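You operate a simulated robot arm through the tools that you are given. There is no shell and no other tool.

You are at the controls of a simulated robot arm. One attempt, no reset.

TASK
Turn the gas on from the grey cylinder at 5 litres a minute.
Fine: move the yellow cap to the other cylinder's cup, seat the coupling before the valve opens, other valve shut, no leak.

The check looks at the end state, three seconds after you hand in, the way a careful person would. Anything else that was tipped, shoved, dropped, spilled or broken makes it a failure. Lids that push on must go on centred and level and be pressed home; caps that screw on are set level and turned clockwise until they are tight.

THE ROBOT
A 6-joint arm with a two-finger gripper, fixed in place. Base frame: the origin is at the foot of the arm, x ahead of it, y to its left, z up. Readings come in m, rad, newtons and seconds.
Its first joint turns from -2.897 to 2.897 rad. Payload 3.43 kg.
The TCP is the grasp point between the finger pads, 0.02 m short of the fingertips. In the tool frame z runs along the fingers and y along their closing line. The gripper opens to 0.19 m. The gripper's body begins 0.248 m behind the TCP.
Orientation is told as [roll, pitch, yaw] about the base's x, y, z axes, in that order, counted from this pose: with the fingers straight down and closing along the base's y, the tool's x points along the base's -x, its y along +y and its z along -z.

THE INTERFACE
- The arm moves only by the tool send_rows. Its argument "plan" is a list of rows, each a list of 2 entries, a list of its own where there are three numbers: the shift along the tool's x, y, z in units of 200 mm (1.0 is 200 mm), then the turn, a rotation vector about the tool's x, y, z in units of 180 degrees (1.0 is 180 degrees). In form: [[[x, y, z], [ax, ay, az]], ...]. A call has 1 to 20 rows; each row is the pose to reach, as a shift and turn from the pose commanded when the call began, along the tool's axes at that moment. "gripper" is the closure, from 0 (fully open) to 1 (shut), set as the call begins (left out, the last holds). A call with a number of a shift or a turn outside -1 to 1 is refused whole. A row lasts 0.2 s, in which the tool goes at most 0.05 m and 0.15 rad; a call with a longer step from one row to the next is refused whole, and so is a gripper value outside its range. Where a pose cannot be reached the arm comes as near as it can. A force on the tool above 90 N (or 10 N above the force at the start of the call, whichever is more), or a blocked arm, ends the call early, and 0.2 s more pass. Each finger travels about 0.045 m/s and halts on what it meets, pressing with about 45 N; the grip force reading is that of the motor and also rises with nothing between the fingers. The clock runs only during rows and for 0.2 s after the last one: add rows that repeat a pose to give the fingers time. It gives the time, the measured TCP pose, the force on the tool (base axes), the opening and the grip force at its end, in the units of the frame above (readings bear some noise), with the torque about the TCP (base axes, N m) and any sound that the robot's microphone picked up.
- Cameras (640 x 400 px; columns grow to the right, rows downward): "scene" is fixed at [0.0488, -0.6511, 1.6131]; the picture's right is [0.72, -0.69, 0.00], its down [-0.34, -0.36, -0.87] and it looks along [0.60, 0.63, -0.50] (base axes); focal length 365 px, centre (320, 200). "wrist" rides on the gripper at [0.07, -0.008, -0.288] in the tool frame; the picture's right is [0.12, 0.99, 0.00], its down [-0.96, 0.11, -0.25] and it looks along [-0.25, 0.03, 0.97] (tool axes); focal length 261 px, centre (320, 200). There is no depth. A picture from a camera that has moved, and an enlarged one, comes with that camera's place and axes in the base frame and with its lens.
- get_image(camera): a new picture of that camera. It takes no simulated time.
- move_column(by): slides the trunk up (or, below 0, down) by that many m; the arm rides with it, the base frame stays. It gives what a move gives, with no picture.
- enlarge(camera, box): a new picture of the part [left, top, right, bottom] of that camera's present view, enlarged. It takes no simulated time.
- close_job(): hands the job in; it is judged then, once.

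Nothing tells you positions but the pictures and the camera data. Unless the task says otherwise, let go and move clear before handing in.

The tools are called after ">>>" by a JSON object that holds its "name" and its "arguments". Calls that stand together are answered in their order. send_rows: Moves the arm, as the interface text tells. Its arguments: {"type":"object","properties":{"plan":{"type":"array","items":{"type":"array"}},"gripper":{"type":"number"}},"required":["plan"]} The other tools are called the same way: move_column (by) slides the trunk up or down; get_image (camera) takes a picture; enlarge (camera, box) takes an enlarged picture of a part of a camera's view; close_job () hands the job in.

At the start:

```text
t: 0.0
position: [0.5673, 0.1568, 1.294]
tool_rot: [-0.001, 0.001, 0.001]
wrist_force: [0.1, -0.5, 0.0]
wrist_torque: [-0.02, -0.03, 0.0]
grip_width: 0.1901
gripper_force: 0.0
trunk travel left (down, up): [-0.175, 0.065]
```

scene: 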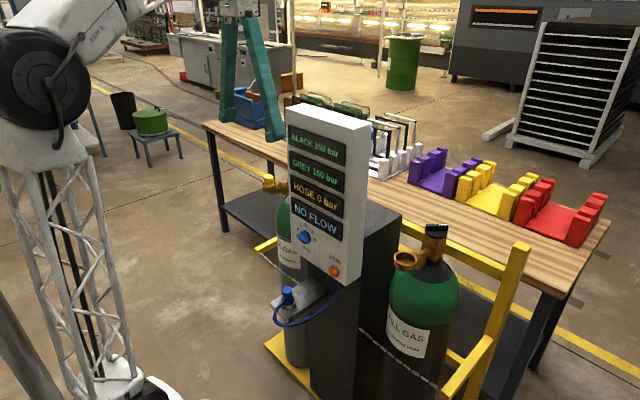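
wrist: 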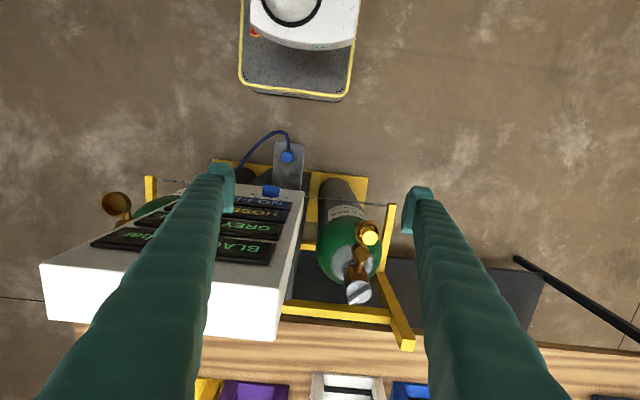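

I see a gas panel with a tower display, two cylinders (grey on the left in the scene view/ +y side, black on the right), a blue coupling with a hose and a yellow cap. I will take close-up views first.

>>> {"name": "enlarge", "arguments": {"camera": "scene", "box": [240, 90, 400, 190]}}

>>> {"name": "enlarge", "arguments": {"camera": "scene", "box": [240, 180, 400, 280]}}

>>> {"name": "enlarge", "arguments": {"camera": "scene", "box": [240, 260, 400, 360]}}

>>> {"name": "enlarge", "arguments": {"camera": "scene", "box": [360, 210, 520, 310]}}

>>> {"name": "enlarge", "arguments": {"camera": "wrist", "box": [220, 120, 420, 320]}}

>>> {"name": "enlarge", "arguments": {"camera": "wrist", "box": [80, 160, 180, 240]}}

```text
4.00 times, centred on (320, 140) of scene
camera zoom: at [0.0488, -0.6511, 1.6131], right [0.72, -0.69, 0.0], down [-0.34, -0.36, -0.87], along [0.6, 0.63, -0.5], focal length 1460 px, centre (320, 440)
```

zoom: 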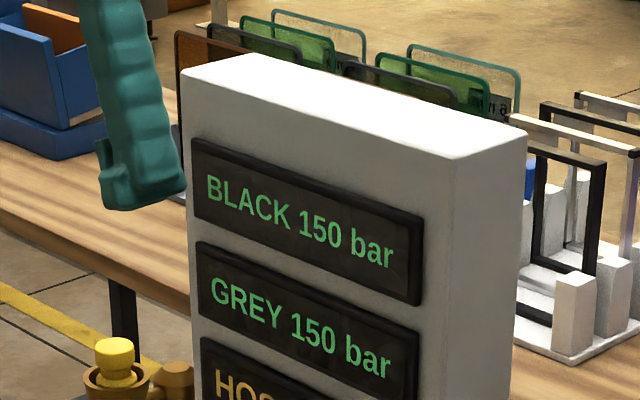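

```text
4.00 times, centred on (320, 230) of scene
camera zoom: at [0.0488, -0.6511, 1.6131], right [0.72, -0.69, 0.0], down [-0.34, -0.36, -0.87], along [0.6, 0.63, -0.5], focal length 1460 px, centre (320, 80)
```

zoom: 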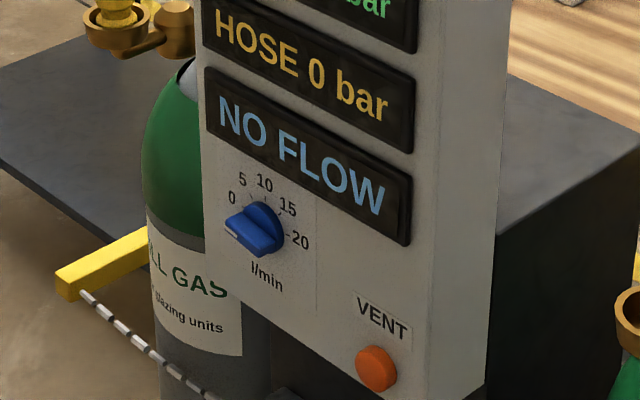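

```text
4.00 times, centred on (320, 310) of scene
camera zoom: at [0.0488, -0.6511, 1.6131], right [0.72, -0.69, 0.0], down [-0.34, -0.36, -0.87], along [0.6, 0.63, -0.5], focal length 1460 px, centre (320, -240)
```

zoom: 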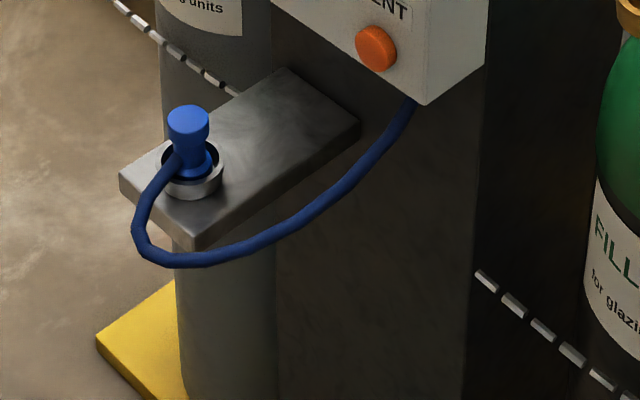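

```text
4.00 times, centred on (440, 260) of scene
camera zoom: at [0.0488, -0.6511, 1.6131], right [0.72, -0.69, 0.0], down [-0.34, -0.36, -0.87], along [0.6, 0.63, -0.5], focal length 1460 px, centre (-160, -40)
```

zoom: 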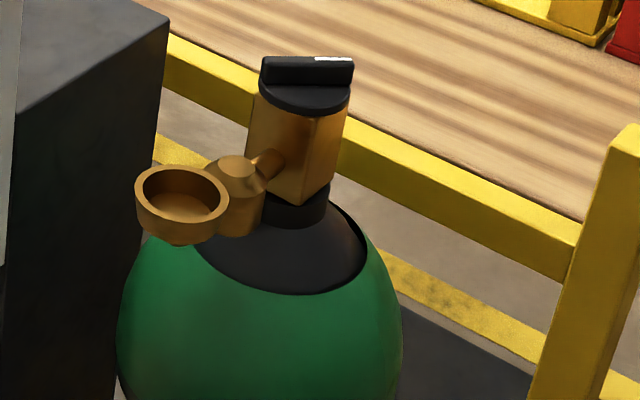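

```text
2.00 times, centred on (320, 220) of wrist
camera zoom: at [0.4972, 0.147, 1.582], right [-0.12, 0.99, 0.0], down [0.96, 0.11, 0.25], along [0.25, 0.03, -0.97], focal length 521 px, centre (320, 160)
```

zoom: 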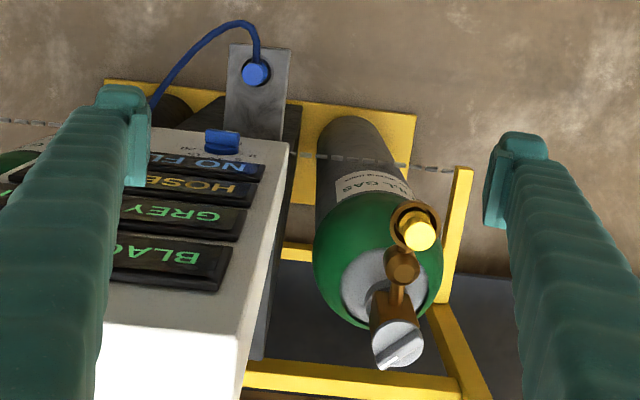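

```text
5.00 times, centred on (130, 200) of wrist
camera zoom: at [0.4972, 0.147, 1.582], right [-0.12, 0.99, 0.0], down [0.96, 0.11, 0.25], along [0.25, 0.03, -0.97], focal length 1303 px, centre (1270, 200)
```

zoom: 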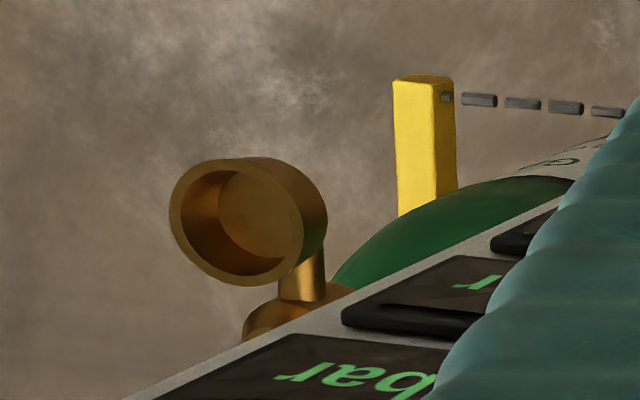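

I take the grey cylinder to be at +y (yellow cap in its cup, about (0.71, 0.29, 1.04)). The black one is at -y with its cup empty, about (0.70, -0.28, 1.03). The coupling is parked near (0.58, 0.06, 0.77) and the flow dial is near (0.65, 0.04, 0.955). I will enlarge some more before moving.

>>> {"name": "enlarge", "arguments": {"camera": "wrist", "box": [310, 200, 410, 310]}}

>>> {"name": "enlarge", "arguments": {"camera": "wrist", "box": [180, 160, 320, 280]}}

>>> {"name": "enlarge", "arguments": {"camera": "scene", "box": [280, 215, 340, 265]}}

>>> {"name": "enlarge", "arguments": {"camera": "scene", "box": [410, 210, 470, 250]}}

>>> {"name": "enlarge", "arguments": {"camera": "scene", "box": [245, 165, 305, 205]}}

>>> {"name": "enlarge", "arguments": {"camera": "scene", "box": [0, 0, 300, 200]}}

```text
3.64 times, centred on (360, 255) of wrist
camera zoom: at [0.4972, 0.147, 1.582], right [-0.12, 0.99, 0.0], down [0.96, 0.11, 0.25], along [0.25, 0.03, -0.97], focal length 948 px, centre (174, 0)
```

zoom: 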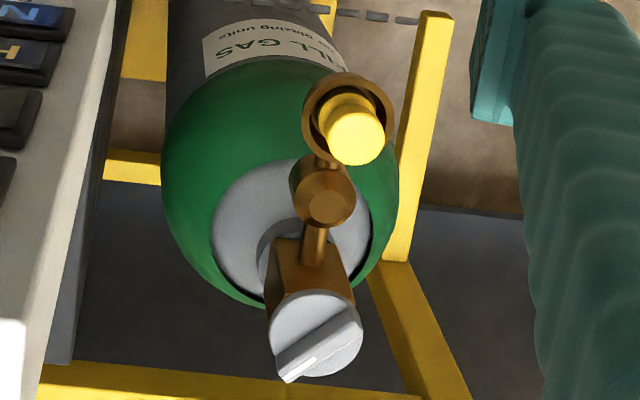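

```text
3.33 times, centred on (250, 220) of wrist
camera zoom: at [0.4972, 0.147, 1.582], right [-0.12, 0.99, 0.0], down [0.96, 0.11, 0.25], along [0.25, 0.03, -0.97], focal length 869 px, centre (553, 133)
```

zoom: 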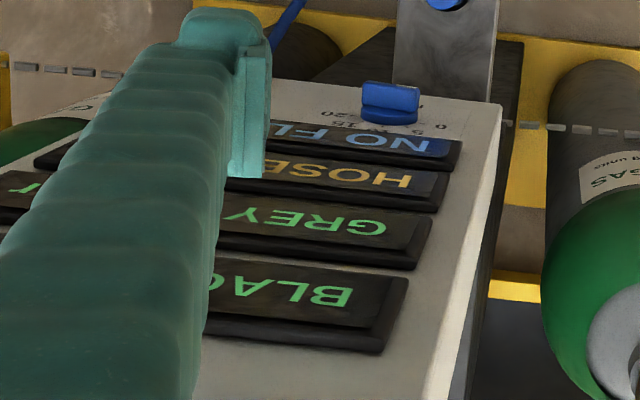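

```text
8.00 times, centred on (310, 240) of scene
camera zoom: at [0.0488, -0.6511, 1.6131], right [0.72, -0.69, 0.0], down [-0.34, -0.36, -0.87], along [0.6, 0.63, -0.5], focal length 2920 px, centre (400, -120)
```

zoom: 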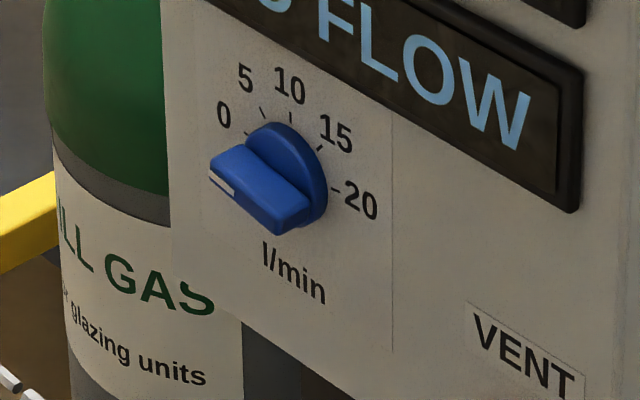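

```text
10.00 times, centred on (440, 230) of scene
camera zoom: at [0.0488, -0.6511, 1.6131], right [0.72, -0.69, 0.0], down [-0.34, -0.36, -0.87], along [0.6, 0.63, -0.5], focal length 3650 px, centre (-880, -100)
```

zoom: 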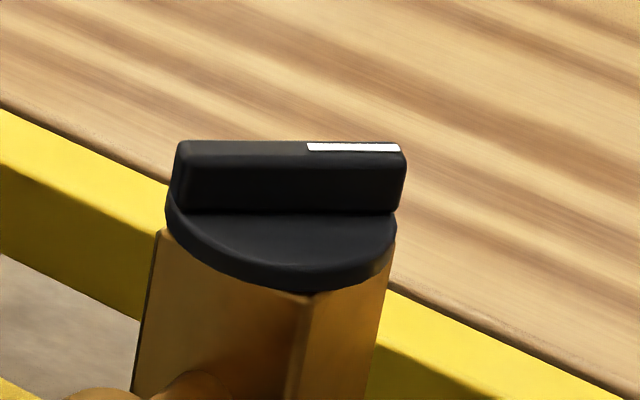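

```text
10.00 times, centred on (275, 185) of scene
camera zoom: at [0.0488, -0.6511, 1.6131], right [0.72, -0.69, 0.0], down [-0.34, -0.36, -0.87], along [0.6, 0.63, -0.5], focal length 3650 px, centre (770, 350)
```

zoom: 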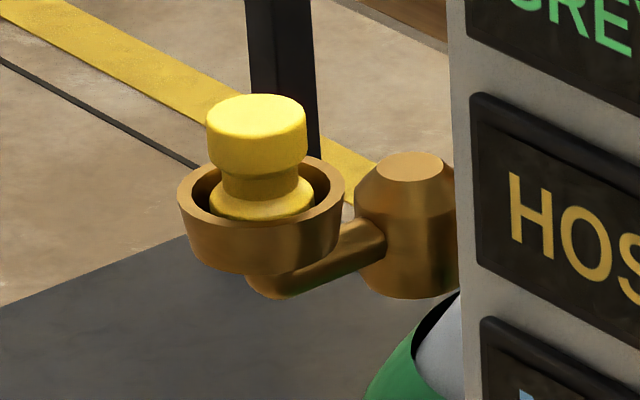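

```text
2.00 times, centred on (150, 100) of scene
camera zoom: at [0.0488, -0.6511, 1.6131], right [0.72, -0.69, 0.0], down [-0.34, -0.36, -0.87], along [0.6, 0.63, -0.5], focal length 730 px, centre (660, 400)
```

zoom: 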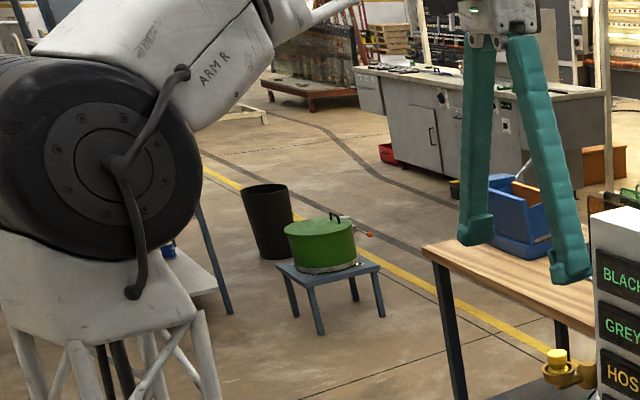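

The tower spans about y -0.12 to 0.13, with its front at x≈0.67 and its top at z≈1.33. I'll go around it in +y and hover above the grey cylinder's valve for a closer look.

>>> {"name": "send_rows", "arguments": {"plan": [[[0, 0.2, 0], [0, 0, 0]], [[0, 0.4, 0], [0, 0, 0]], [[0, 0.6, 0], [0, 0, 0]], [[0, 0.7, 0], [0, 0, 0]], [[-0.2, 0.7, 0], [0, 0, 0]], [[-0.4, 0.7, 0], [0, 0, 0]], [[-0.6, 0.7, 0], [0, 0, 0]], [[-0.66, 0.7, 0], [0, 0, 0]], [[-0.66, 0.7, 0], [0, 0, 0]]]}}

>>> {"name": "get_image", "arguments": {"camera": "wrist"}}

>>> {"name": "get_image", "arguments": {"camera": "scene"}}

```text
t: 2.0
position: [0.7018, 0.2964, 1.2951]
tool_rot: [0.0, 0.002, 0.001]
wrist_force: [0.7, 0.5, 0.2]
wrist_torque: [-0.05, 0.05, 0.01]
grip_width: 0.1899
gripper_force: 0.0
trunk travel left (down, up): [-0.175, 0.065]
```

```text
taken
camera wrist: at [0.6308, 0.2877, 1.5826], right [-0.12, 0.99, 0.0], down [0.96, 0.11, 0.25], along [0.25, 0.03, -0.97], focal length 261 px, centre (320, 200)
```

wrist: 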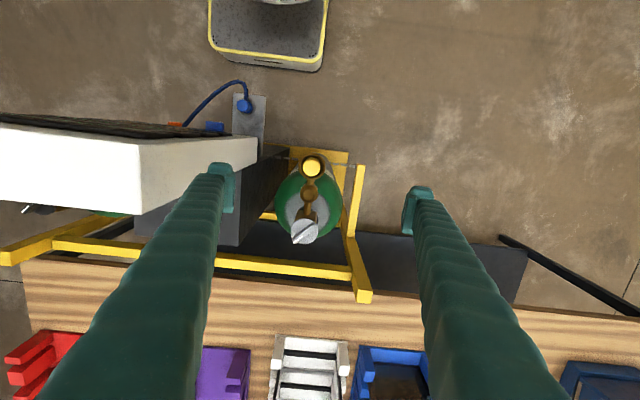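

```text
taken
```

scene: 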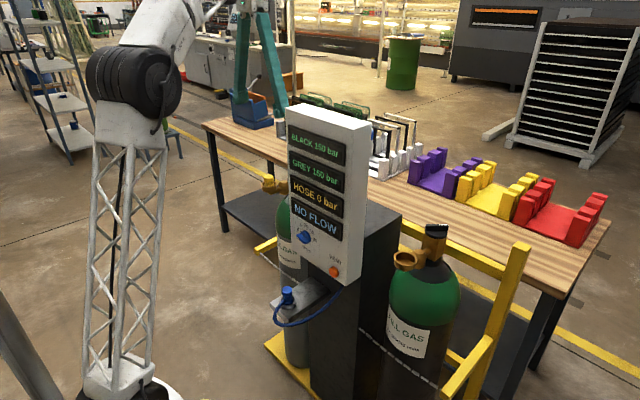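

>>> {"name": "enlarge", "arguments": {"camera": "wrist", "box": [260, 140, 380, 260]}}

>>> {"name": "enlarge", "arguments": {"camera": "wrist", "box": [160, 70, 320, 170]}}

```text
3.33 times, centred on (320, 200) of wrist
camera zoom: at [0.6308, 0.2877, 1.5826], right [-0.12, 0.99, 0.0], down [0.96, 0.11, 0.25], along [0.25, 0.03, -0.97], focal length 869 px, centre (320, 200)
```

zoom: 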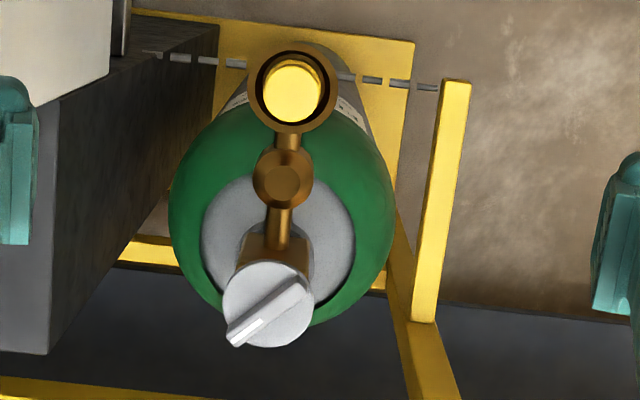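

```text
4.00 times, centred on (240, 120) of wrist
camera zoom: at [0.6308, 0.2877, 1.5826], right [-0.12, 0.99, 0.0], down [0.96, 0.11, 0.25], along [0.25, 0.03, -0.97], focal length 1043 px, centre (640, 520)
```

zoom: 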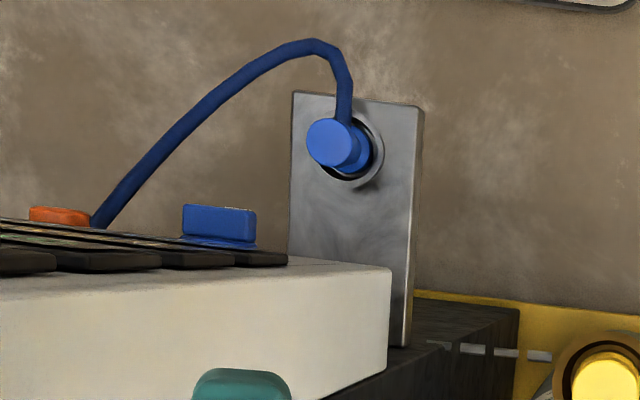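

The cap's top reads at about (0.699, 0.281, 1.064). The grey valve knob is at about (0.837, 0.277, 1.07), with its mark pointing to +x/-y. I'll narrow the fingers, come down above the cap and check alignment.

>>> {"name": "send_rows", "arguments": {"plan": [[[0.0, -0.0775, 0.0], [0, 0, 0]], [[0.012, -0.0775, 0.2], [0, 0, 0]], [[0.012, -0.0775, 0.4], [0, 0, 0]], [[0.012, -0.0775, 0.6], [0, 0, 0]], [[0.012, -0.0775, 0.723], [0, 0, 0]], [[0.012, -0.0775, 0.723], [0, 0, 0]], [[0.012, -0.0775, 0.723], [0, 0, 0]]], "gripper": 0.55}}

>>> {"name": "get_image", "arguments": {"camera": "wrist"}}

>>> {"name": "enlarge", "arguments": {"camera": "wrist", "box": [240, 120, 400, 280]}}

>>> {"name": "enlarge", "arguments": {"camera": "scene", "box": [235, 145, 315, 205]}}

```text
t: 3.6
position: [0.6979, 0.2814, 1.1501]
tool_rot: [0.0, 0.001, 0.0]
wrist_force: [-0.3, 0.2, 0.1]
wrist_torque: [-0.01, 0.0, -0.01]
grip_width: 0.0857
gripper_force: 0.2
trunk travel left (down, up): [-0.175, 0.065]
```

```text
taken
camera wrist: at [0.6269, 0.2722, 1.4364], right [-0.12, 0.99, 0.0], down [0.96, 0.11, 0.25], along [0.25, 0.03, -0.97], focal length 261 px, centre (320, 200)
```

wrist: 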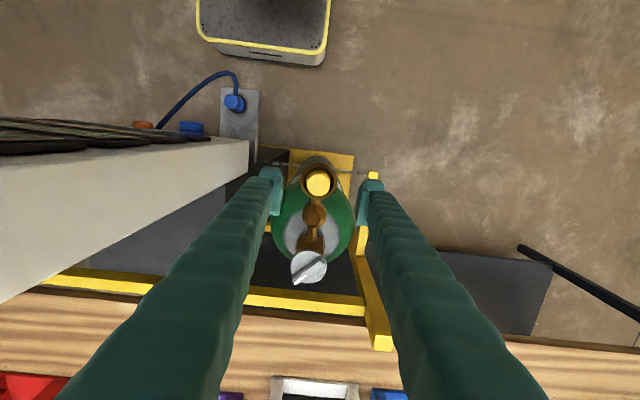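

```text
2.50 times, centred on (320, 200) of wrist
camera zoom: at [0.6269, 0.2722, 1.4364], right [-0.12, 0.99, 0.0], down [0.96, 0.11, 0.25], along [0.25, 0.03, -0.97], focal length 652 px, centre (320, 200)
```

zoom: 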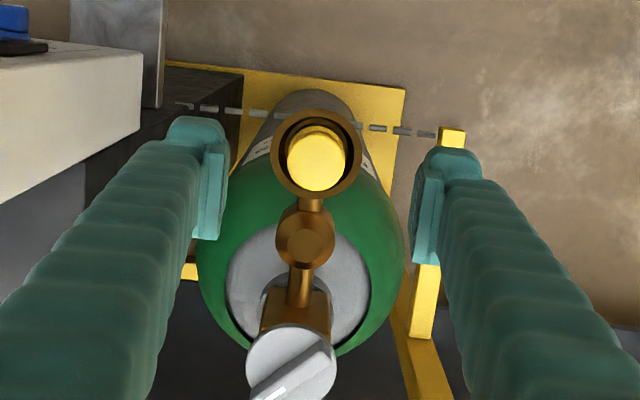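

```text
6.67 times, centred on (275, 175) of scene
camera zoom: at [0.0488, -0.6511, 1.6131], right [0.72, -0.69, 0.0], down [-0.34, -0.36, -0.87], along [0.6, 0.63, -0.5], focal length 2433 px, centre (620, 367)
```

zoom: 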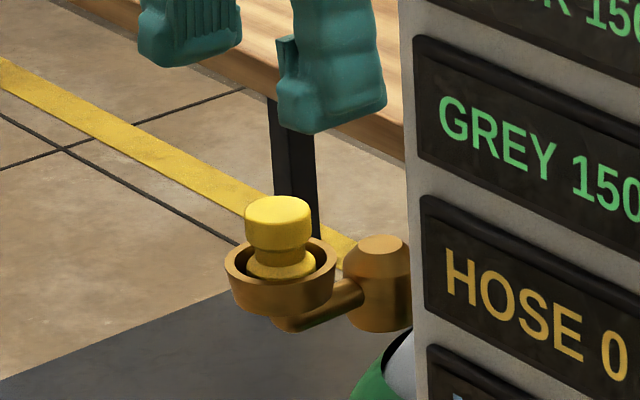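

>>> {"name": "send_rows", "arguments": {"plan": [[[-0.02, -0.008, 0.0], [0, 0, 0]], [[-0.02, -0.008, 0.15], [0, 0, 0]], [[-0.02, -0.008, 0.25], [0, 0, 0]], [[-0.02, -0.008, 0.25], [0, 0, 0]], [[-0.02, -0.008, 0.25], [0, 0, 0]]], "gripper": 0.68}}

>>> {"name": "enlarge", "arguments": {"camera": "wrist", "box": [240, 120, 400, 280]}}

>>> {"name": "enlarge", "arguments": {"camera": "scene", "box": [235, 145, 315, 205]}}

```text
t: 4.8
position: [0.7016, 0.2796, 1.0991]
tool_rot: [0.001, -0.001, -0.001]
wrist_force: [-0.1, -0.4, -0.5]
wrist_torque: [-0.02, 0.02, 0.01]
grip_width: 0.061
gripper_force: 0.1
trunk travel left (down, up): [-0.175, 0.065]
```

```text
2.50 times, centred on (320, 200) of wrist
camera zoom: at [0.6308, 0.27, 1.3863], right [-0.12, 0.99, 0.0], down [0.96, 0.11, 0.25], along [0.25, 0.03, -0.97], focal length 652 px, centre (320, 200)
```

zoom: 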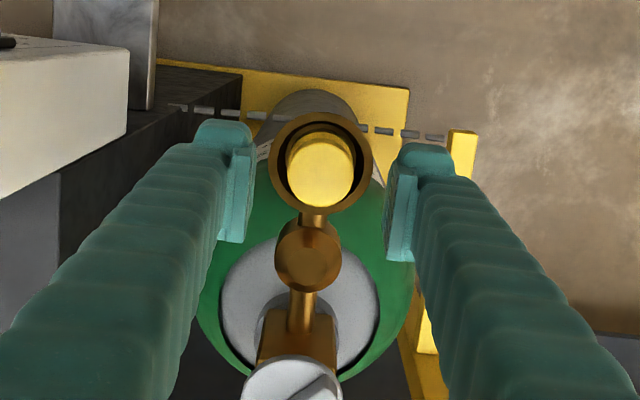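

```text
6.67 times, centred on (275, 175) of scene
camera zoom: at [0.0488, -0.6511, 1.6131], right [0.72, -0.69, 0.0], down [-0.34, -0.36, -0.87], along [0.6, 0.63, -0.5], focal length 2433 px, centre (620, 367)
```

zoom: 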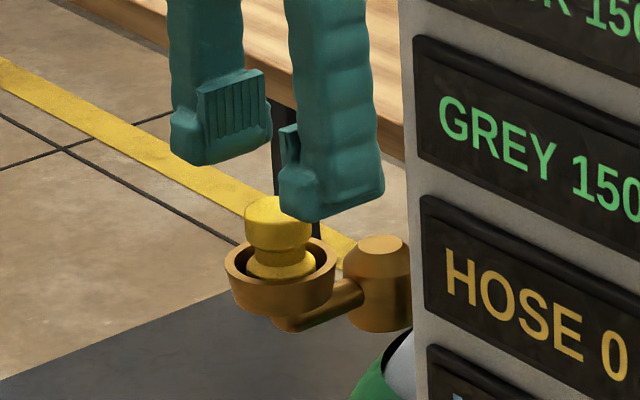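

>>> {"name": "send_rows", "arguments": {"plan": [[[0, 0, 0.1], [0, 0, 0]], [[0, 0, 0.2], [0, 0, 0]], [[0, 0, 0.2], [0, 0, 0]]]}}

>>> {"name": "enlarge", "arguments": {"camera": "scene", "box": [245, 155, 305, 205]}}

>>> {"name": "enlarge", "arguments": {"camera": "wrist", "box": [240, 120, 400, 280]}}

```text
t: 5.6
position: [0.7007, 0.2792, 1.0589]
tool_rot: [0.001, 0.0, -0.001]
wrist_force: [0.2, -0.5, 0.8]
wrist_torque: [0.0, 0.0, 0.02]
grip_width: 0.0609
gripper_force: 0.0
trunk travel left (down, up): [-0.175, 0.065]
```

```text
8.00 times, centred on (275, 180) of scene
camera zoom: at [0.0488, -0.6511, 1.6131], right [0.72, -0.69, 0.0], down [-0.34, -0.36, -0.87], along [0.6, 0.63, -0.5], focal length 2920 px, centre (680, 360)
```

zoom: 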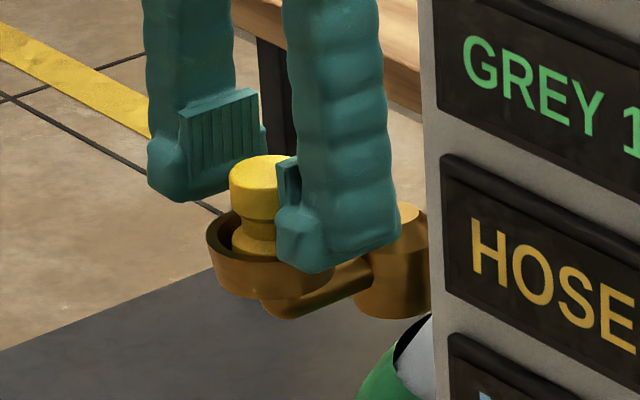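

```text
2.50 times, centred on (320, 200) of wrist
camera zoom: at [0.6303, 0.2702, 1.3468], right [-0.12, 0.99, 0.0], down [0.96, 0.11, 0.25], along [0.25, 0.03, -0.97], focal length 652 px, centre (320, 200)
```

zoom: 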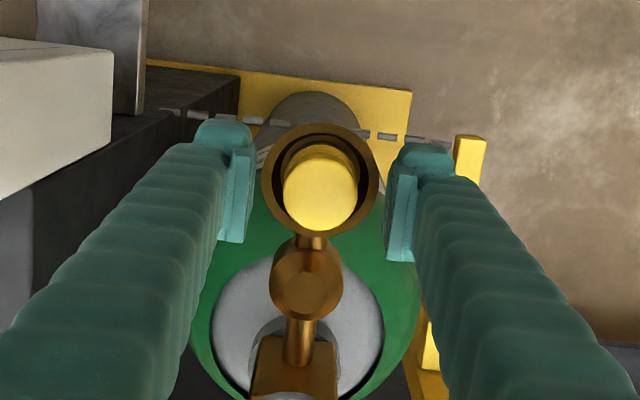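

>>> {"name": "send_rows", "arguments": {"plan": [[[0, 0, 0.0], [0, 0, 0]], [[0, 0, 0.0], [0, 0, 0]], [[0, 0, 0.0], [0, 0, 0]], [[0, 0, 0], [0, 0, 0]]], "gripper": 1.0}}

>>> {"name": "enlarge", "arguments": {"camera": "scene", "box": [245, 155, 305, 205]}}

>>> {"name": "enlarge", "arguments": {"camera": "wrist", "box": [240, 120, 400, 280]}}

```text
t: 6.6
position: [0.6997, 0.2799, 1.0603]
tool_rot: [0.0, 0.0, -0.002]
wrist_force: [0.1, 0.2, 0.9]
wrist_torque: [-0.03, 0.02, -0.01]
grip_width: 0.0318
gripper_force: 44.6
trunk travel left (down, up): [-0.175, 0.065]
```

```text
8.00 times, centred on (275, 180) of scene
camera zoom: at [0.0488, -0.6511, 1.6131], right [0.72, -0.69, 0.0], down [-0.34, -0.36, -0.87], along [0.6, 0.63, -0.5], focal length 2920 px, centre (680, 360)
```

zoom: 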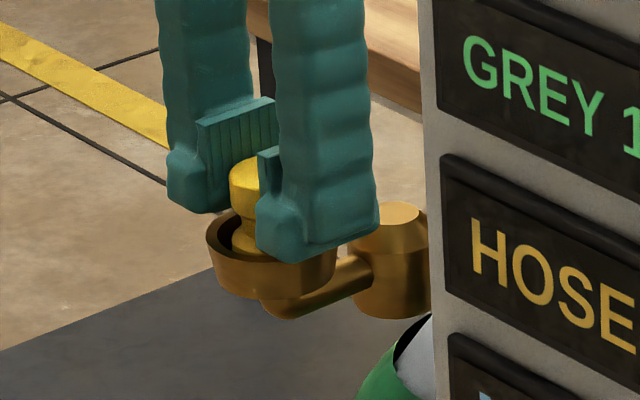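

```text
2.50 times, centred on (320, 200) of wrist
camera zoom: at [0.6304, 0.2702, 1.3469], right [-0.12, 0.99, 0.0], down [0.96, 0.11, 0.25], along [0.25, 0.03, -0.97], focal length 652 px, centre (320, 200)
```

zoom: 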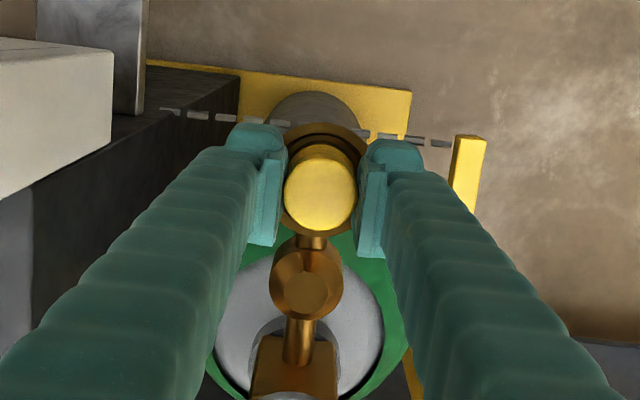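

The cap's head is gripped (0.032 m, 45 N). I'll lift it straight up.

>>> {"name": "send_rows", "arguments": {"plan": [[[0, 0, -0.03], [0, 0, 0]], [[0, 0, -0.06], [0, 0, 0]], [[0, 0, -0.12], [0, 0, 0]], [[0, 0, -0.2], [0, 0, 0]], [[0, 0, -0.3], [0, 0, 0]], [[0, 0, -0.4], [0, 0, 0]], [[0, 0, -0.4], [0, 0, 0]]]}}

>>> {"name": "enlarge", "arguments": {"camera": "scene", "box": [235, 125, 325, 205]}}

>>> {"name": "enlarge", "arguments": {"camera": "wrist", "box": [240, 120, 400, 280]}}

```text
t: 8.2
position: [0.7018, 0.2788, 1.1411]
tool_rot: [0.001, 0.001, 0.001]
wrist_force: [0.1, -0.4, -0.7]
wrist_torque: [-0.04, -0.01, -0.03]
grip_width: 0.0317
gripper_force: 44.6
trunk travel left (down, up): [-0.175, 0.065]
```

```text
5.00 times, centred on (280, 165) of scene
camera zoom: at [0.0488, -0.6511, 1.6131], right [0.72, -0.69, 0.0], down [-0.34, -0.36, -0.87], along [0.6, 0.63, -0.5], focal length 1825 px, centre (520, 375)
```

zoom: 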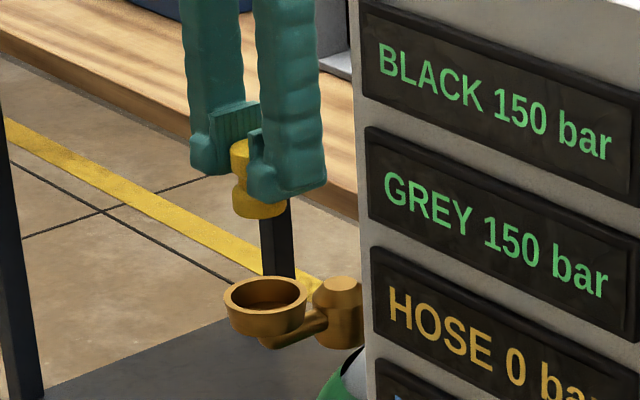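

```text
2.50 times, centred on (320, 200) of wrist
camera zoom: at [0.6307, 0.2695, 1.4277], right [-0.12, 0.99, 0.0], down [0.96, 0.11, 0.25], along [0.25, 0.03, -0.97], focal length 652 px, centre (320, 200)
```

zoom: 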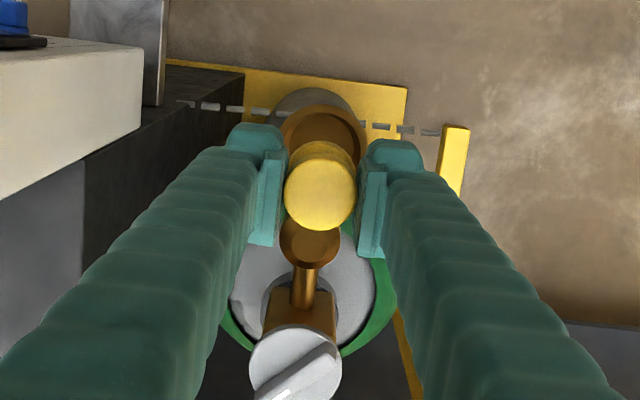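

The cap came out cleanly. I'll carry it around the front of the tower toward the black cylinder.

>>> {"name": "send_rows", "arguments": {"plan": [[[0.2, 0, 0], [0, 0, 0]], [[0.4, 0, 0], [0, 0, 0]], [[0.6, 0, 0], [0, 0, 0]], [[0.8, 0, 0], [0, 0, 0]], [[1.0, 0, 0], [0, 0, 0]], [[1.0, -0.2, 0], [0, 0, 0]], [[1.0, -0.4, 0], [0, 0, 0]], [[1.0, -0.6, 0], [0, 0, 0]], [[1.0, -0.8, 0], [0, 0, 0]], [[1.0, -1.0, 0], [0, 0, 0]]]}}

>>> {"name": "send_rows", "arguments": {"plan": [[[0, -0.2, 0], [0, 0, 0]], [[0, -0.4, 0], [0, 0, 0]], [[0, -0.6, 0], [0, 0, 0]], [[0, -0.8, 0], [0, 0, 0]], [[0, -1.0, 0], [0, 0, 0]]]}}

>>> {"name": "send_rows", "arguments": {"plan": [[[0, -0.2, 0], [0, 0, 0]], [[0, -0.4, 0], [0, 0, 0]], [[0, -0.6, 0], [0, 0, 0]], [[0, -0.8, 0], [0, 0, 0]], [[-0.2, -0.8, 0], [0, 0, 0]], [[-0.4, -0.8, 0], [0, 0, 0]], [[-0.5, -0.8, 0], [0, 0, 0]], [[-0.5, -0.8, 0], [0, 0, 0]]]}}

>>> {"name": "get_image", "arguments": {"camera": "wrist"}}

>>> {"name": "get_image", "arguments": {"camera": "scene"}}

```text
t: 10.4
position: [0.5002, 0.0786, 1.1392]
tool_rot: [-0.001, 0.0, 0.001]
wrist_force: [0.1, 0.9, -0.9]
wrist_torque: [-0.1, 0.0, -0.02]
grip_width: 0.0314
gripper_force: 45.0
trunk travel left (down, up): [-0.175, 0.065]
```

```text
t: 11.6
position: [0.5015, -0.1216, 1.1412]
tool_rot: [0.0, 0.0, 0.0]
wrist_force: [-0.2, 0.0, -0.4]
wrist_torque: [-0.09, -0.02, 0.01]
grip_width: 0.0316
gripper_force: 45.2
trunk travel left (down, up): [-0.175, 0.065]
```

```text
t: 13.4
position: [0.6023, -0.2796, 1.1407]
tool_rot: [0.0, 0.001, -0.002]
wrist_force: [-0.2, 0.1, -0.7]
wrist_torque: [0.02, 0.0, -0.02]
grip_width: 0.0314
gripper_force: 45.0
trunk travel left (down, up): [-0.175, 0.065]
```

```text
taken
camera wrist: at [0.5314, -0.2897, 1.4281], right [-0.12, 0.99, 0.0], down [0.96, 0.11, 0.25], along [0.25, 0.03, -0.97], focal length 261 px, centre (320, 200)
```

wrist: 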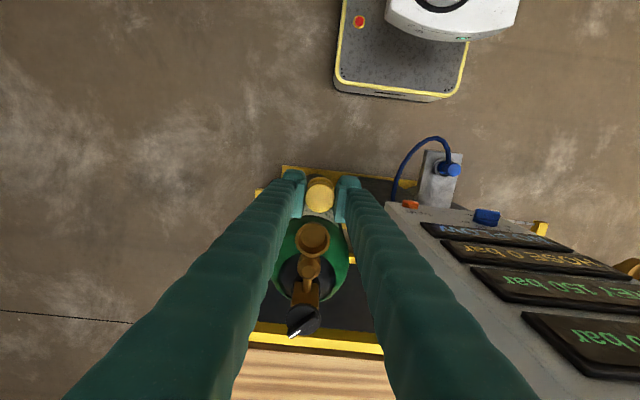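

```text
taken
```

scene: 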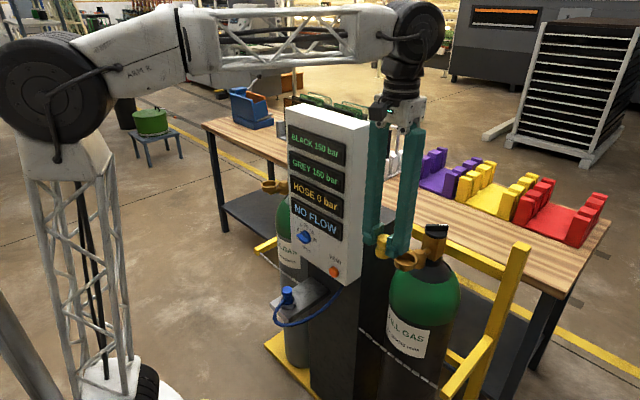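

>>> {"name": "enlarge", "arguments": {"camera": "wrist", "box": [270, 150, 370, 350]}}

>>> {"name": "enlarge", "arguments": {"camera": "wrist", "box": [280, 205, 350, 275]}}

>>> {"name": "enlarge", "arguments": {"camera": "scene", "box": [355, 215, 455, 285]}}

```text
2.00 times, centred on (320, 250) of wrist
camera zoom: at [0.5314, -0.2897, 1.4281], right [-0.12, 0.99, 0.0], down [0.96, 0.11, 0.25], along [0.25, 0.03, -0.97], focal length 521 px, centre (320, 100)
```

zoom: 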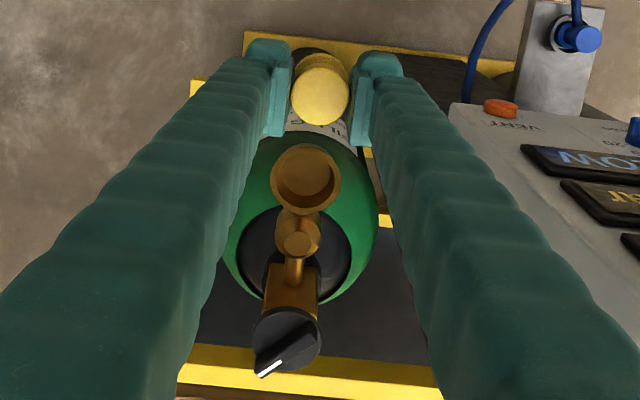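

```text
5.71 times, centred on (315, 240) of wrist
camera zoom: at [0.5314, -0.2897, 1.4281], right [-0.12, 0.99, 0.0], down [0.96, 0.11, 0.25], along [0.25, 0.03, -0.97], focal length 1489 px, centre (349, -29)
```

zoom: 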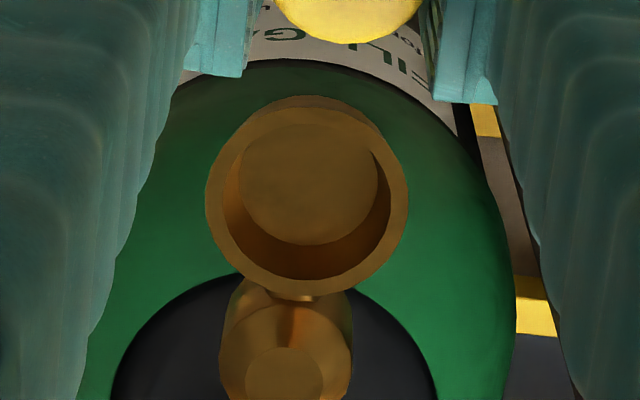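

```text
5.71 times, centred on (405, 250) of scene
camera zoom: at [0.0488, -0.6511, 1.6131], right [0.72, -0.69, 0.0], down [-0.34, -0.36, -0.87], along [0.6, 0.63, -0.5], focal length 2086 px, centre (-166, -86)
```

zoom: 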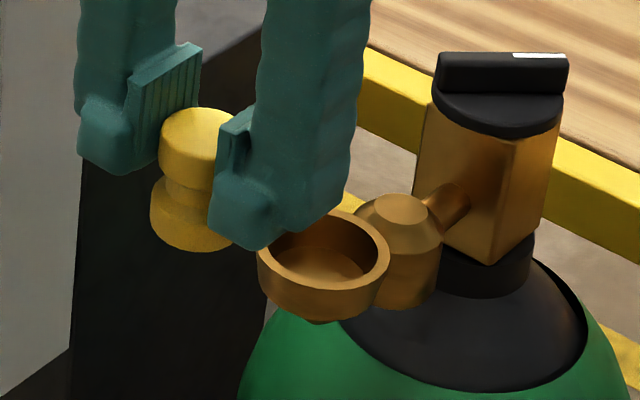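

>>> {"name": "send_rows", "arguments": {"plan": [[[-0.15, 0, 0], [0, 0, 0]], [[-0.3, 0, 0], [0, 0, 0]], [[-0.45, 0, 0], [0, 0, 0]], [[-0.5, 0, 0], [0, 0, 0]], [[-0.5, 0, 0], [0, 0, 0]], [[-0.5, 0, 0], [0, 0, 0]]]}}

>>> {"name": "enlarge", "arguments": {"camera": "wrist", "box": [240, 120, 400, 280]}}

>>> {"name": "enlarge", "arguments": {"camera": "scene", "box": [365, 205, 465, 285]}}

```text
t: 14.8
position: [0.7005, -0.2812, 1.1395]
tool_rot: [-0.001, -0.001, 0.0]
wrist_force: [1.1, 0.2, -0.2]
wrist_torque: [0.0, 0.01, 0.02]
grip_width: 0.0316
gripper_force: 44.9
trunk travel left (down, up): [-0.175, 0.065]
```

```text
2.50 times, centred on (320, 200) of wrist
camera zoom: at [0.6304, -0.2902, 1.4274], right [-0.12, 0.99, 0.0], down [0.96, 0.11, 0.25], along [0.25, 0.03, -0.97], focal length 652 px, centre (320, 200)
```

zoom: 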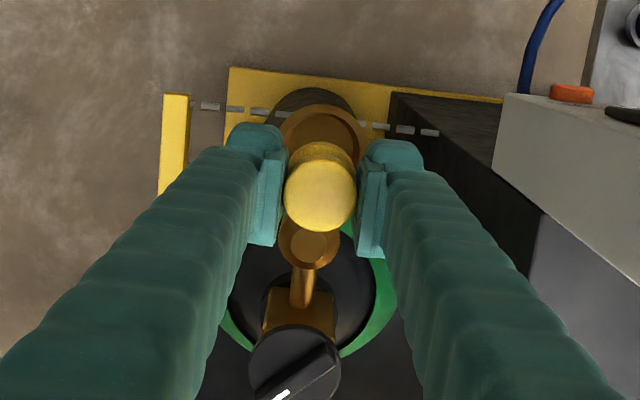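

```text
5.00 times, centred on (415, 245) of scene
camera zoom: at [0.0488, -0.6511, 1.6131], right [0.72, -0.69, 0.0], down [-0.34, -0.36, -0.87], along [0.6, 0.63, -0.5], focal length 1825 px, centre (-155, -25)
```

zoom: 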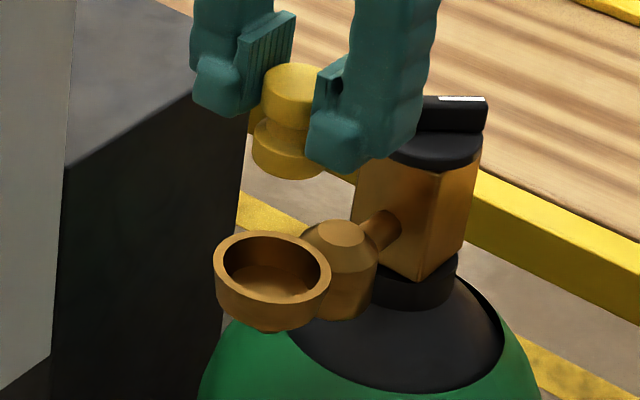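

This view matches the one taken above the grey cup to within a pixel, so the black cup sits at the same offset. I'll lower the cap in.

>>> {"name": "send_rows", "arguments": {"plan": [[[0, 0, 0.1], [0, 0, 0]], [[0, 0, 0.2], [0, 0, 0]], [[0, 0, 0.26], [0, 0, 0]], [[0, 0, 0.28], [0, 0, 0]], [[0, 0, 0.28], [0, 0, 0]]]}}

>>> {"name": "enlarge", "arguments": {"camera": "scene", "box": [375, 225, 445, 285]}}

>>> {"name": "enlarge", "arguments": {"camera": "wrist", "box": [270, 150, 370, 250]}}

```text
t: 16.0
position: [0.7007, -0.2817, 1.0838]
tool_rot: [0.001, 0.001, 0.0]
wrist_force: [0.3, -0.5, -0.7]
wrist_torque: [0.0, 0.02, 0.0]
grip_width: 0.0314
gripper_force: 45.1
trunk travel left (down, up): [-0.175, 0.065]
```

```text
6.67 times, centred on (410, 255) of scene
camera zoom: at [0.0488, -0.6511, 1.6131], right [0.72, -0.69, 0.0], down [-0.34, -0.36, -0.87], along [0.6, 0.63, -0.5], focal length 2433 px, centre (-280, -167)
```

zoom: 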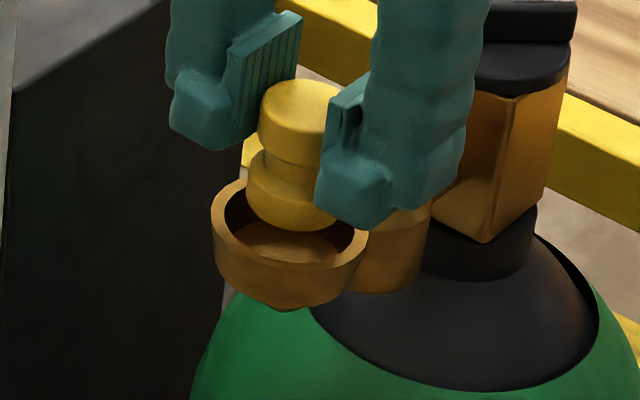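

```text
4.00 times, centred on (320, 200) of wrist
camera zoom: at [0.6306, -0.2903, 1.3711], right [-0.12, 0.99, 0.0], down [0.96, 0.11, 0.25], along [0.25, 0.03, -0.97], focal length 1043 px, centre (320, 200)
```

zoom: 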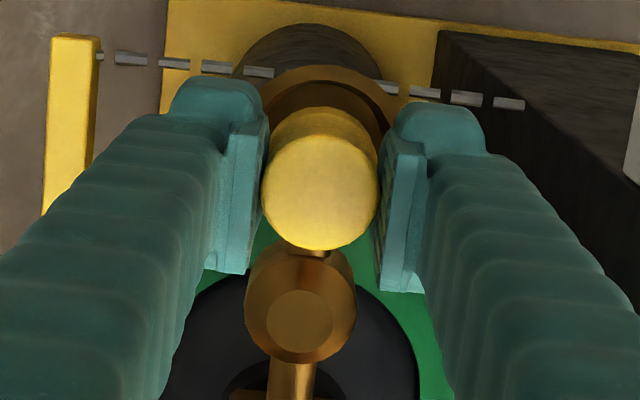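

>>> {"name": "enlarge", "arguments": {"camera": "wrist", "box": [290, 160, 350, 200]}}

>>> {"name": "enlarge", "arguments": {"camera": "scene", "box": [390, 235, 425, 275]}}

```text
10.00 times, centred on (320, 180) of wrist
camera zoom: at [0.6306, -0.2903, 1.3711], right [-0.12, 0.99, 0.0], down [0.96, 0.11, 0.25], along [0.25, 0.03, -0.97], focal length 2606 px, centre (320, 400)
```

zoom: 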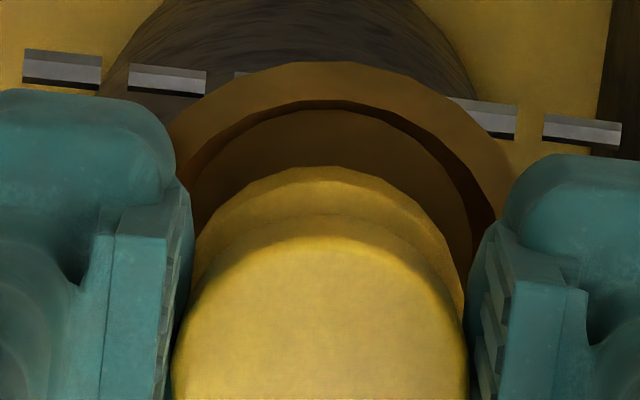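

```text
10.00 times, centred on (408, 255) of scene
camera zoom: at [0.0488, -0.6511, 1.6131], right [0.72, -0.69, 0.0], down [-0.34, -0.36, -0.87], along [0.6, 0.63, -0.5], focal length 3650 px, centre (-555, -350)
```

zoom: 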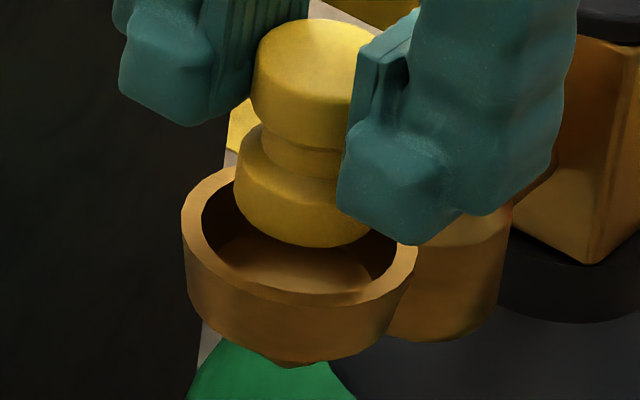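

>>> {"name": "send_rows", "arguments": {"plan": [[[-0.005, 0, 0.03], [0, 0, 0]], [[-0.005, 0, 0.06], [0, 0, 0]], [[-0.005, 0, 0.09], [0, 0, 0]], [[-0.005, 0, 0.105], [0, 0, 0]], [[-0.005, 0, 0.105], [0, 0, 0]]]}}

>>> {"name": "enlarge", "arguments": {"camera": "scene", "box": [390, 235, 425, 275]}}

>>> {"name": "enlarge", "arguments": {"camera": "wrist", "box": [290, 160, 350, 220]}}

```text
t: 17.2
position: [0.7038, -0.2812, 1.0641]
tool_rot: [0.0, 0.0, 0.0]
wrist_force: [-0.3, 0.6, -0.3]
wrist_torque: [0.01, 0.04, 0.03]
grip_width: 0.0314
gripper_force: 45.2
trunk travel left (down, up): [-0.175, 0.065]
```

```text
10.00 times, centred on (408, 255) of scene
camera zoom: at [0.0488, -0.6511, 1.6131], right [0.72, -0.69, 0.0], down [-0.34, -0.36, -0.87], along [0.6, 0.63, -0.5], focal length 3650 px, centre (-555, -350)
```

zoom: 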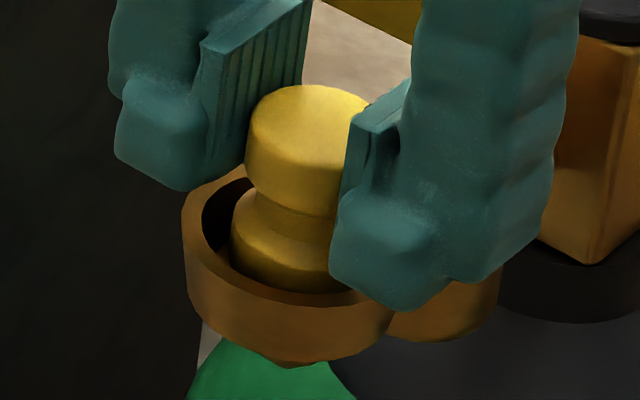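

```text
6.67 times, centred on (320, 190) of wrist
camera zoom: at [0.6317, -0.2903, 1.3505], right [-0.12, 0.99, 0.0], down [0.96, 0.11, 0.25], along [0.25, 0.03, -0.97], focal length 1738 px, centre (320, 267)
```

zoom: 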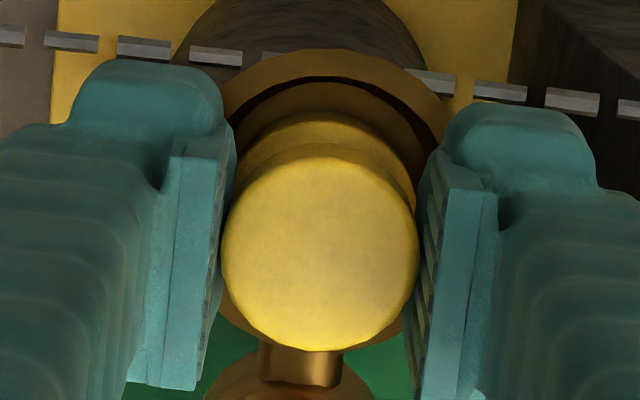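

>>> {"name": "send_rows", "arguments": {"plan": [[[0, 0, 0.01], [0, 0, 0]], [[0, 0, 0.015], [0, 0, 0]], [[0, 0, 0.015], [0, 0, 0]]]}}

>>> {"name": "enlarge", "arguments": {"camera": "scene", "box": [390, 235, 425, 275]}}

```text
t: 18.0
position: [0.7016, -0.2812, 1.0607]
tool_rot: [0.0, -0.001, 0.0]
wrist_force: [-3.7, 2.2, 1.7]
wrist_torque: [0.07, 0.14, 0.0]
grip_width: 0.0315
gripper_force: 45.1
trunk travel left (down, up): [-0.175, 0.065]
```

```text
10.00 times, centred on (408, 255) of scene
camera zoom: at [0.0488, -0.6511, 1.6131], right [0.72, -0.69, 0.0], down [-0.34, -0.36, -0.87], along [0.6, 0.63, -0.5], focal length 3650 px, centre (-555, -350)
```

zoom: 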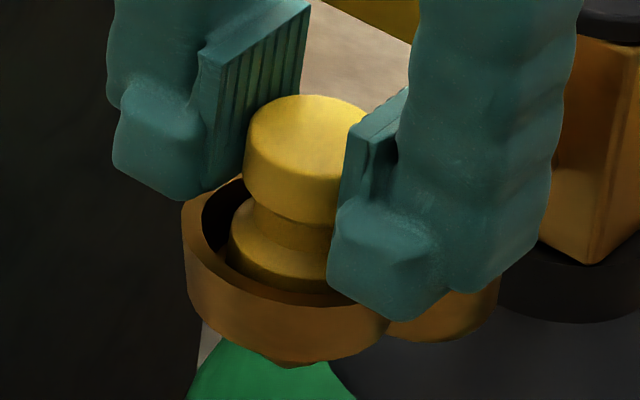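

>>> {"name": "send_rows", "arguments": {"plan": [[[0.006, 0.004, 0.0], [0, 0, 0]], [[0.006, 0.004, 0.0], [0, 0, 0]]]}}

```text
t: 18.6
position: [0.7018, -0.2798, 1.0606]
tool_rot: [0.0, 0.001, 0.0]
wrist_force: [0.6, 0.0, -0.3]
wrist_torque: [0.0, -0.02, -0.02]
grip_width: 0.0314
gripper_force: 44.6
trunk travel left (down, up): [-0.175, 0.065]
```

>>> {"name": "send_rows", "arguments": {"plan": [[[0, 0, 0.005], [0, 0, 0]], [[0, 0, 0.005], [0, 0, 0]]]}}

>>> {"name": "send_rows", "arguments": {"plan": [[[0, 0, 0.005], [0, 0, 0]], [[0, 0, 0.005], [0, 0, 0]]]}}

```text
t: 19.2
position: [0.7008, -0.2795, 1.0592]
tool_rot: [0.0, 0.001, 0.001]
wrist_force: [0.3, 0.5, 3.1]
wrist_torque: [-0.03, -0.04, -0.04]
grip_width: 0.0315
gripper_force: 44.8
trunk travel left (down, up): [-0.175, 0.065]
```

```text
t: 19.8
position: [0.7007, -0.2799, 1.0592]
tool_rot: [0.0, -0.003, 0.001]
wrist_force: [3.1, -0.9, 18.4]
wrist_torque: [-0.01, -0.08, -0.02]
grip_width: 0.0314
gripper_force: 44.9
trunk travel left (down, up): [-0.175, 0.065]
```

The cap is on the cup's floor (18 N of contact at the height it originally sat). I'll release it and rise.

>>> {"name": "send_rows", "arguments": {"plan": [[[0, 0, -0.005], [0, 0, 0]], [[0, 0, -0.005], [0, 0, 0]], [[0, 0, -0.005], [0, 0, 0]], [[0, 0, -0.005], [0, 0, 0]]], "gripper": 0.68}}

>>> {"name": "send_rows", "arguments": {"plan": [[[0, 0, -0.05], [0, 0, 0]], [[0, 0, -0.15], [0, 0, 0]], [[0, 0, -0.3], [0, 0, 0]], [[0, 0, -0.45], [0, 0, 0]], [[0, 0, -0.45], [0, 0, 0]]]}}

>>> {"name": "enlarge", "arguments": {"camera": "scene", "box": [385, 235, 435, 275]}}

>>> {"name": "enlarge", "arguments": {"camera": "wrist", "box": [270, 130, 370, 230]}}

```text
t: 20.8
position: [0.7013, -0.2797, 1.0594]
tool_rot: [-0.001, 0.0, 0.0]
wrist_force: [0.1, 1.0, -0.3]
wrist_torque: [0.03, -0.01, 0.02]
grip_width: 0.0609
gripper_force: 0.0
trunk travel left (down, up): [-0.175, 0.065]
```

```text
t: 22.0
position: [0.7007, -0.2796, 1.1498]
tool_rot: [-0.002, -0.001, -0.001]
wrist_force: [-0.2, 0.4, 0.1]
wrist_torque: [-0.02, -0.02, -0.02]
grip_width: 0.0605
gripper_force: 0.1
trunk travel left (down, up): [-0.175, 0.065]
```

```text
10.00 times, centred on (410, 255) of scene
camera zoom: at [0.0488, -0.6511, 1.6131], right [0.72, -0.69, 0.0], down [-0.34, -0.36, -0.87], along [0.6, 0.63, -0.5], focal length 3650 px, centre (-580, -350)
```

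zoom: 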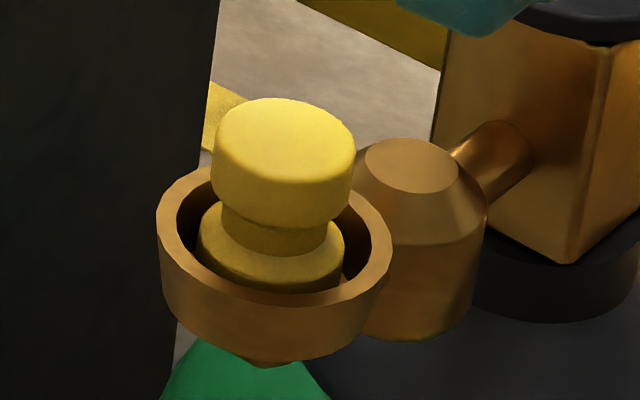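

```text
4.00 times, centred on (320, 180) of wrist
camera zoom: at [0.6302, -0.2886, 1.4366], right [-0.12, 0.99, 0.0], down [0.96, 0.11, 0.25], along [0.25, 0.03, -0.97], focal length 1043 px, centre (320, 280)
```

zoom: 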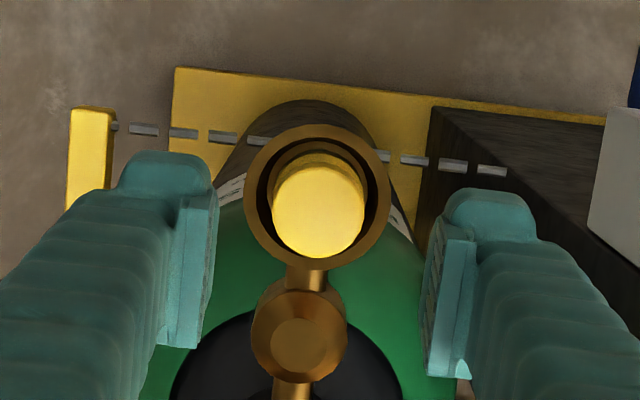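

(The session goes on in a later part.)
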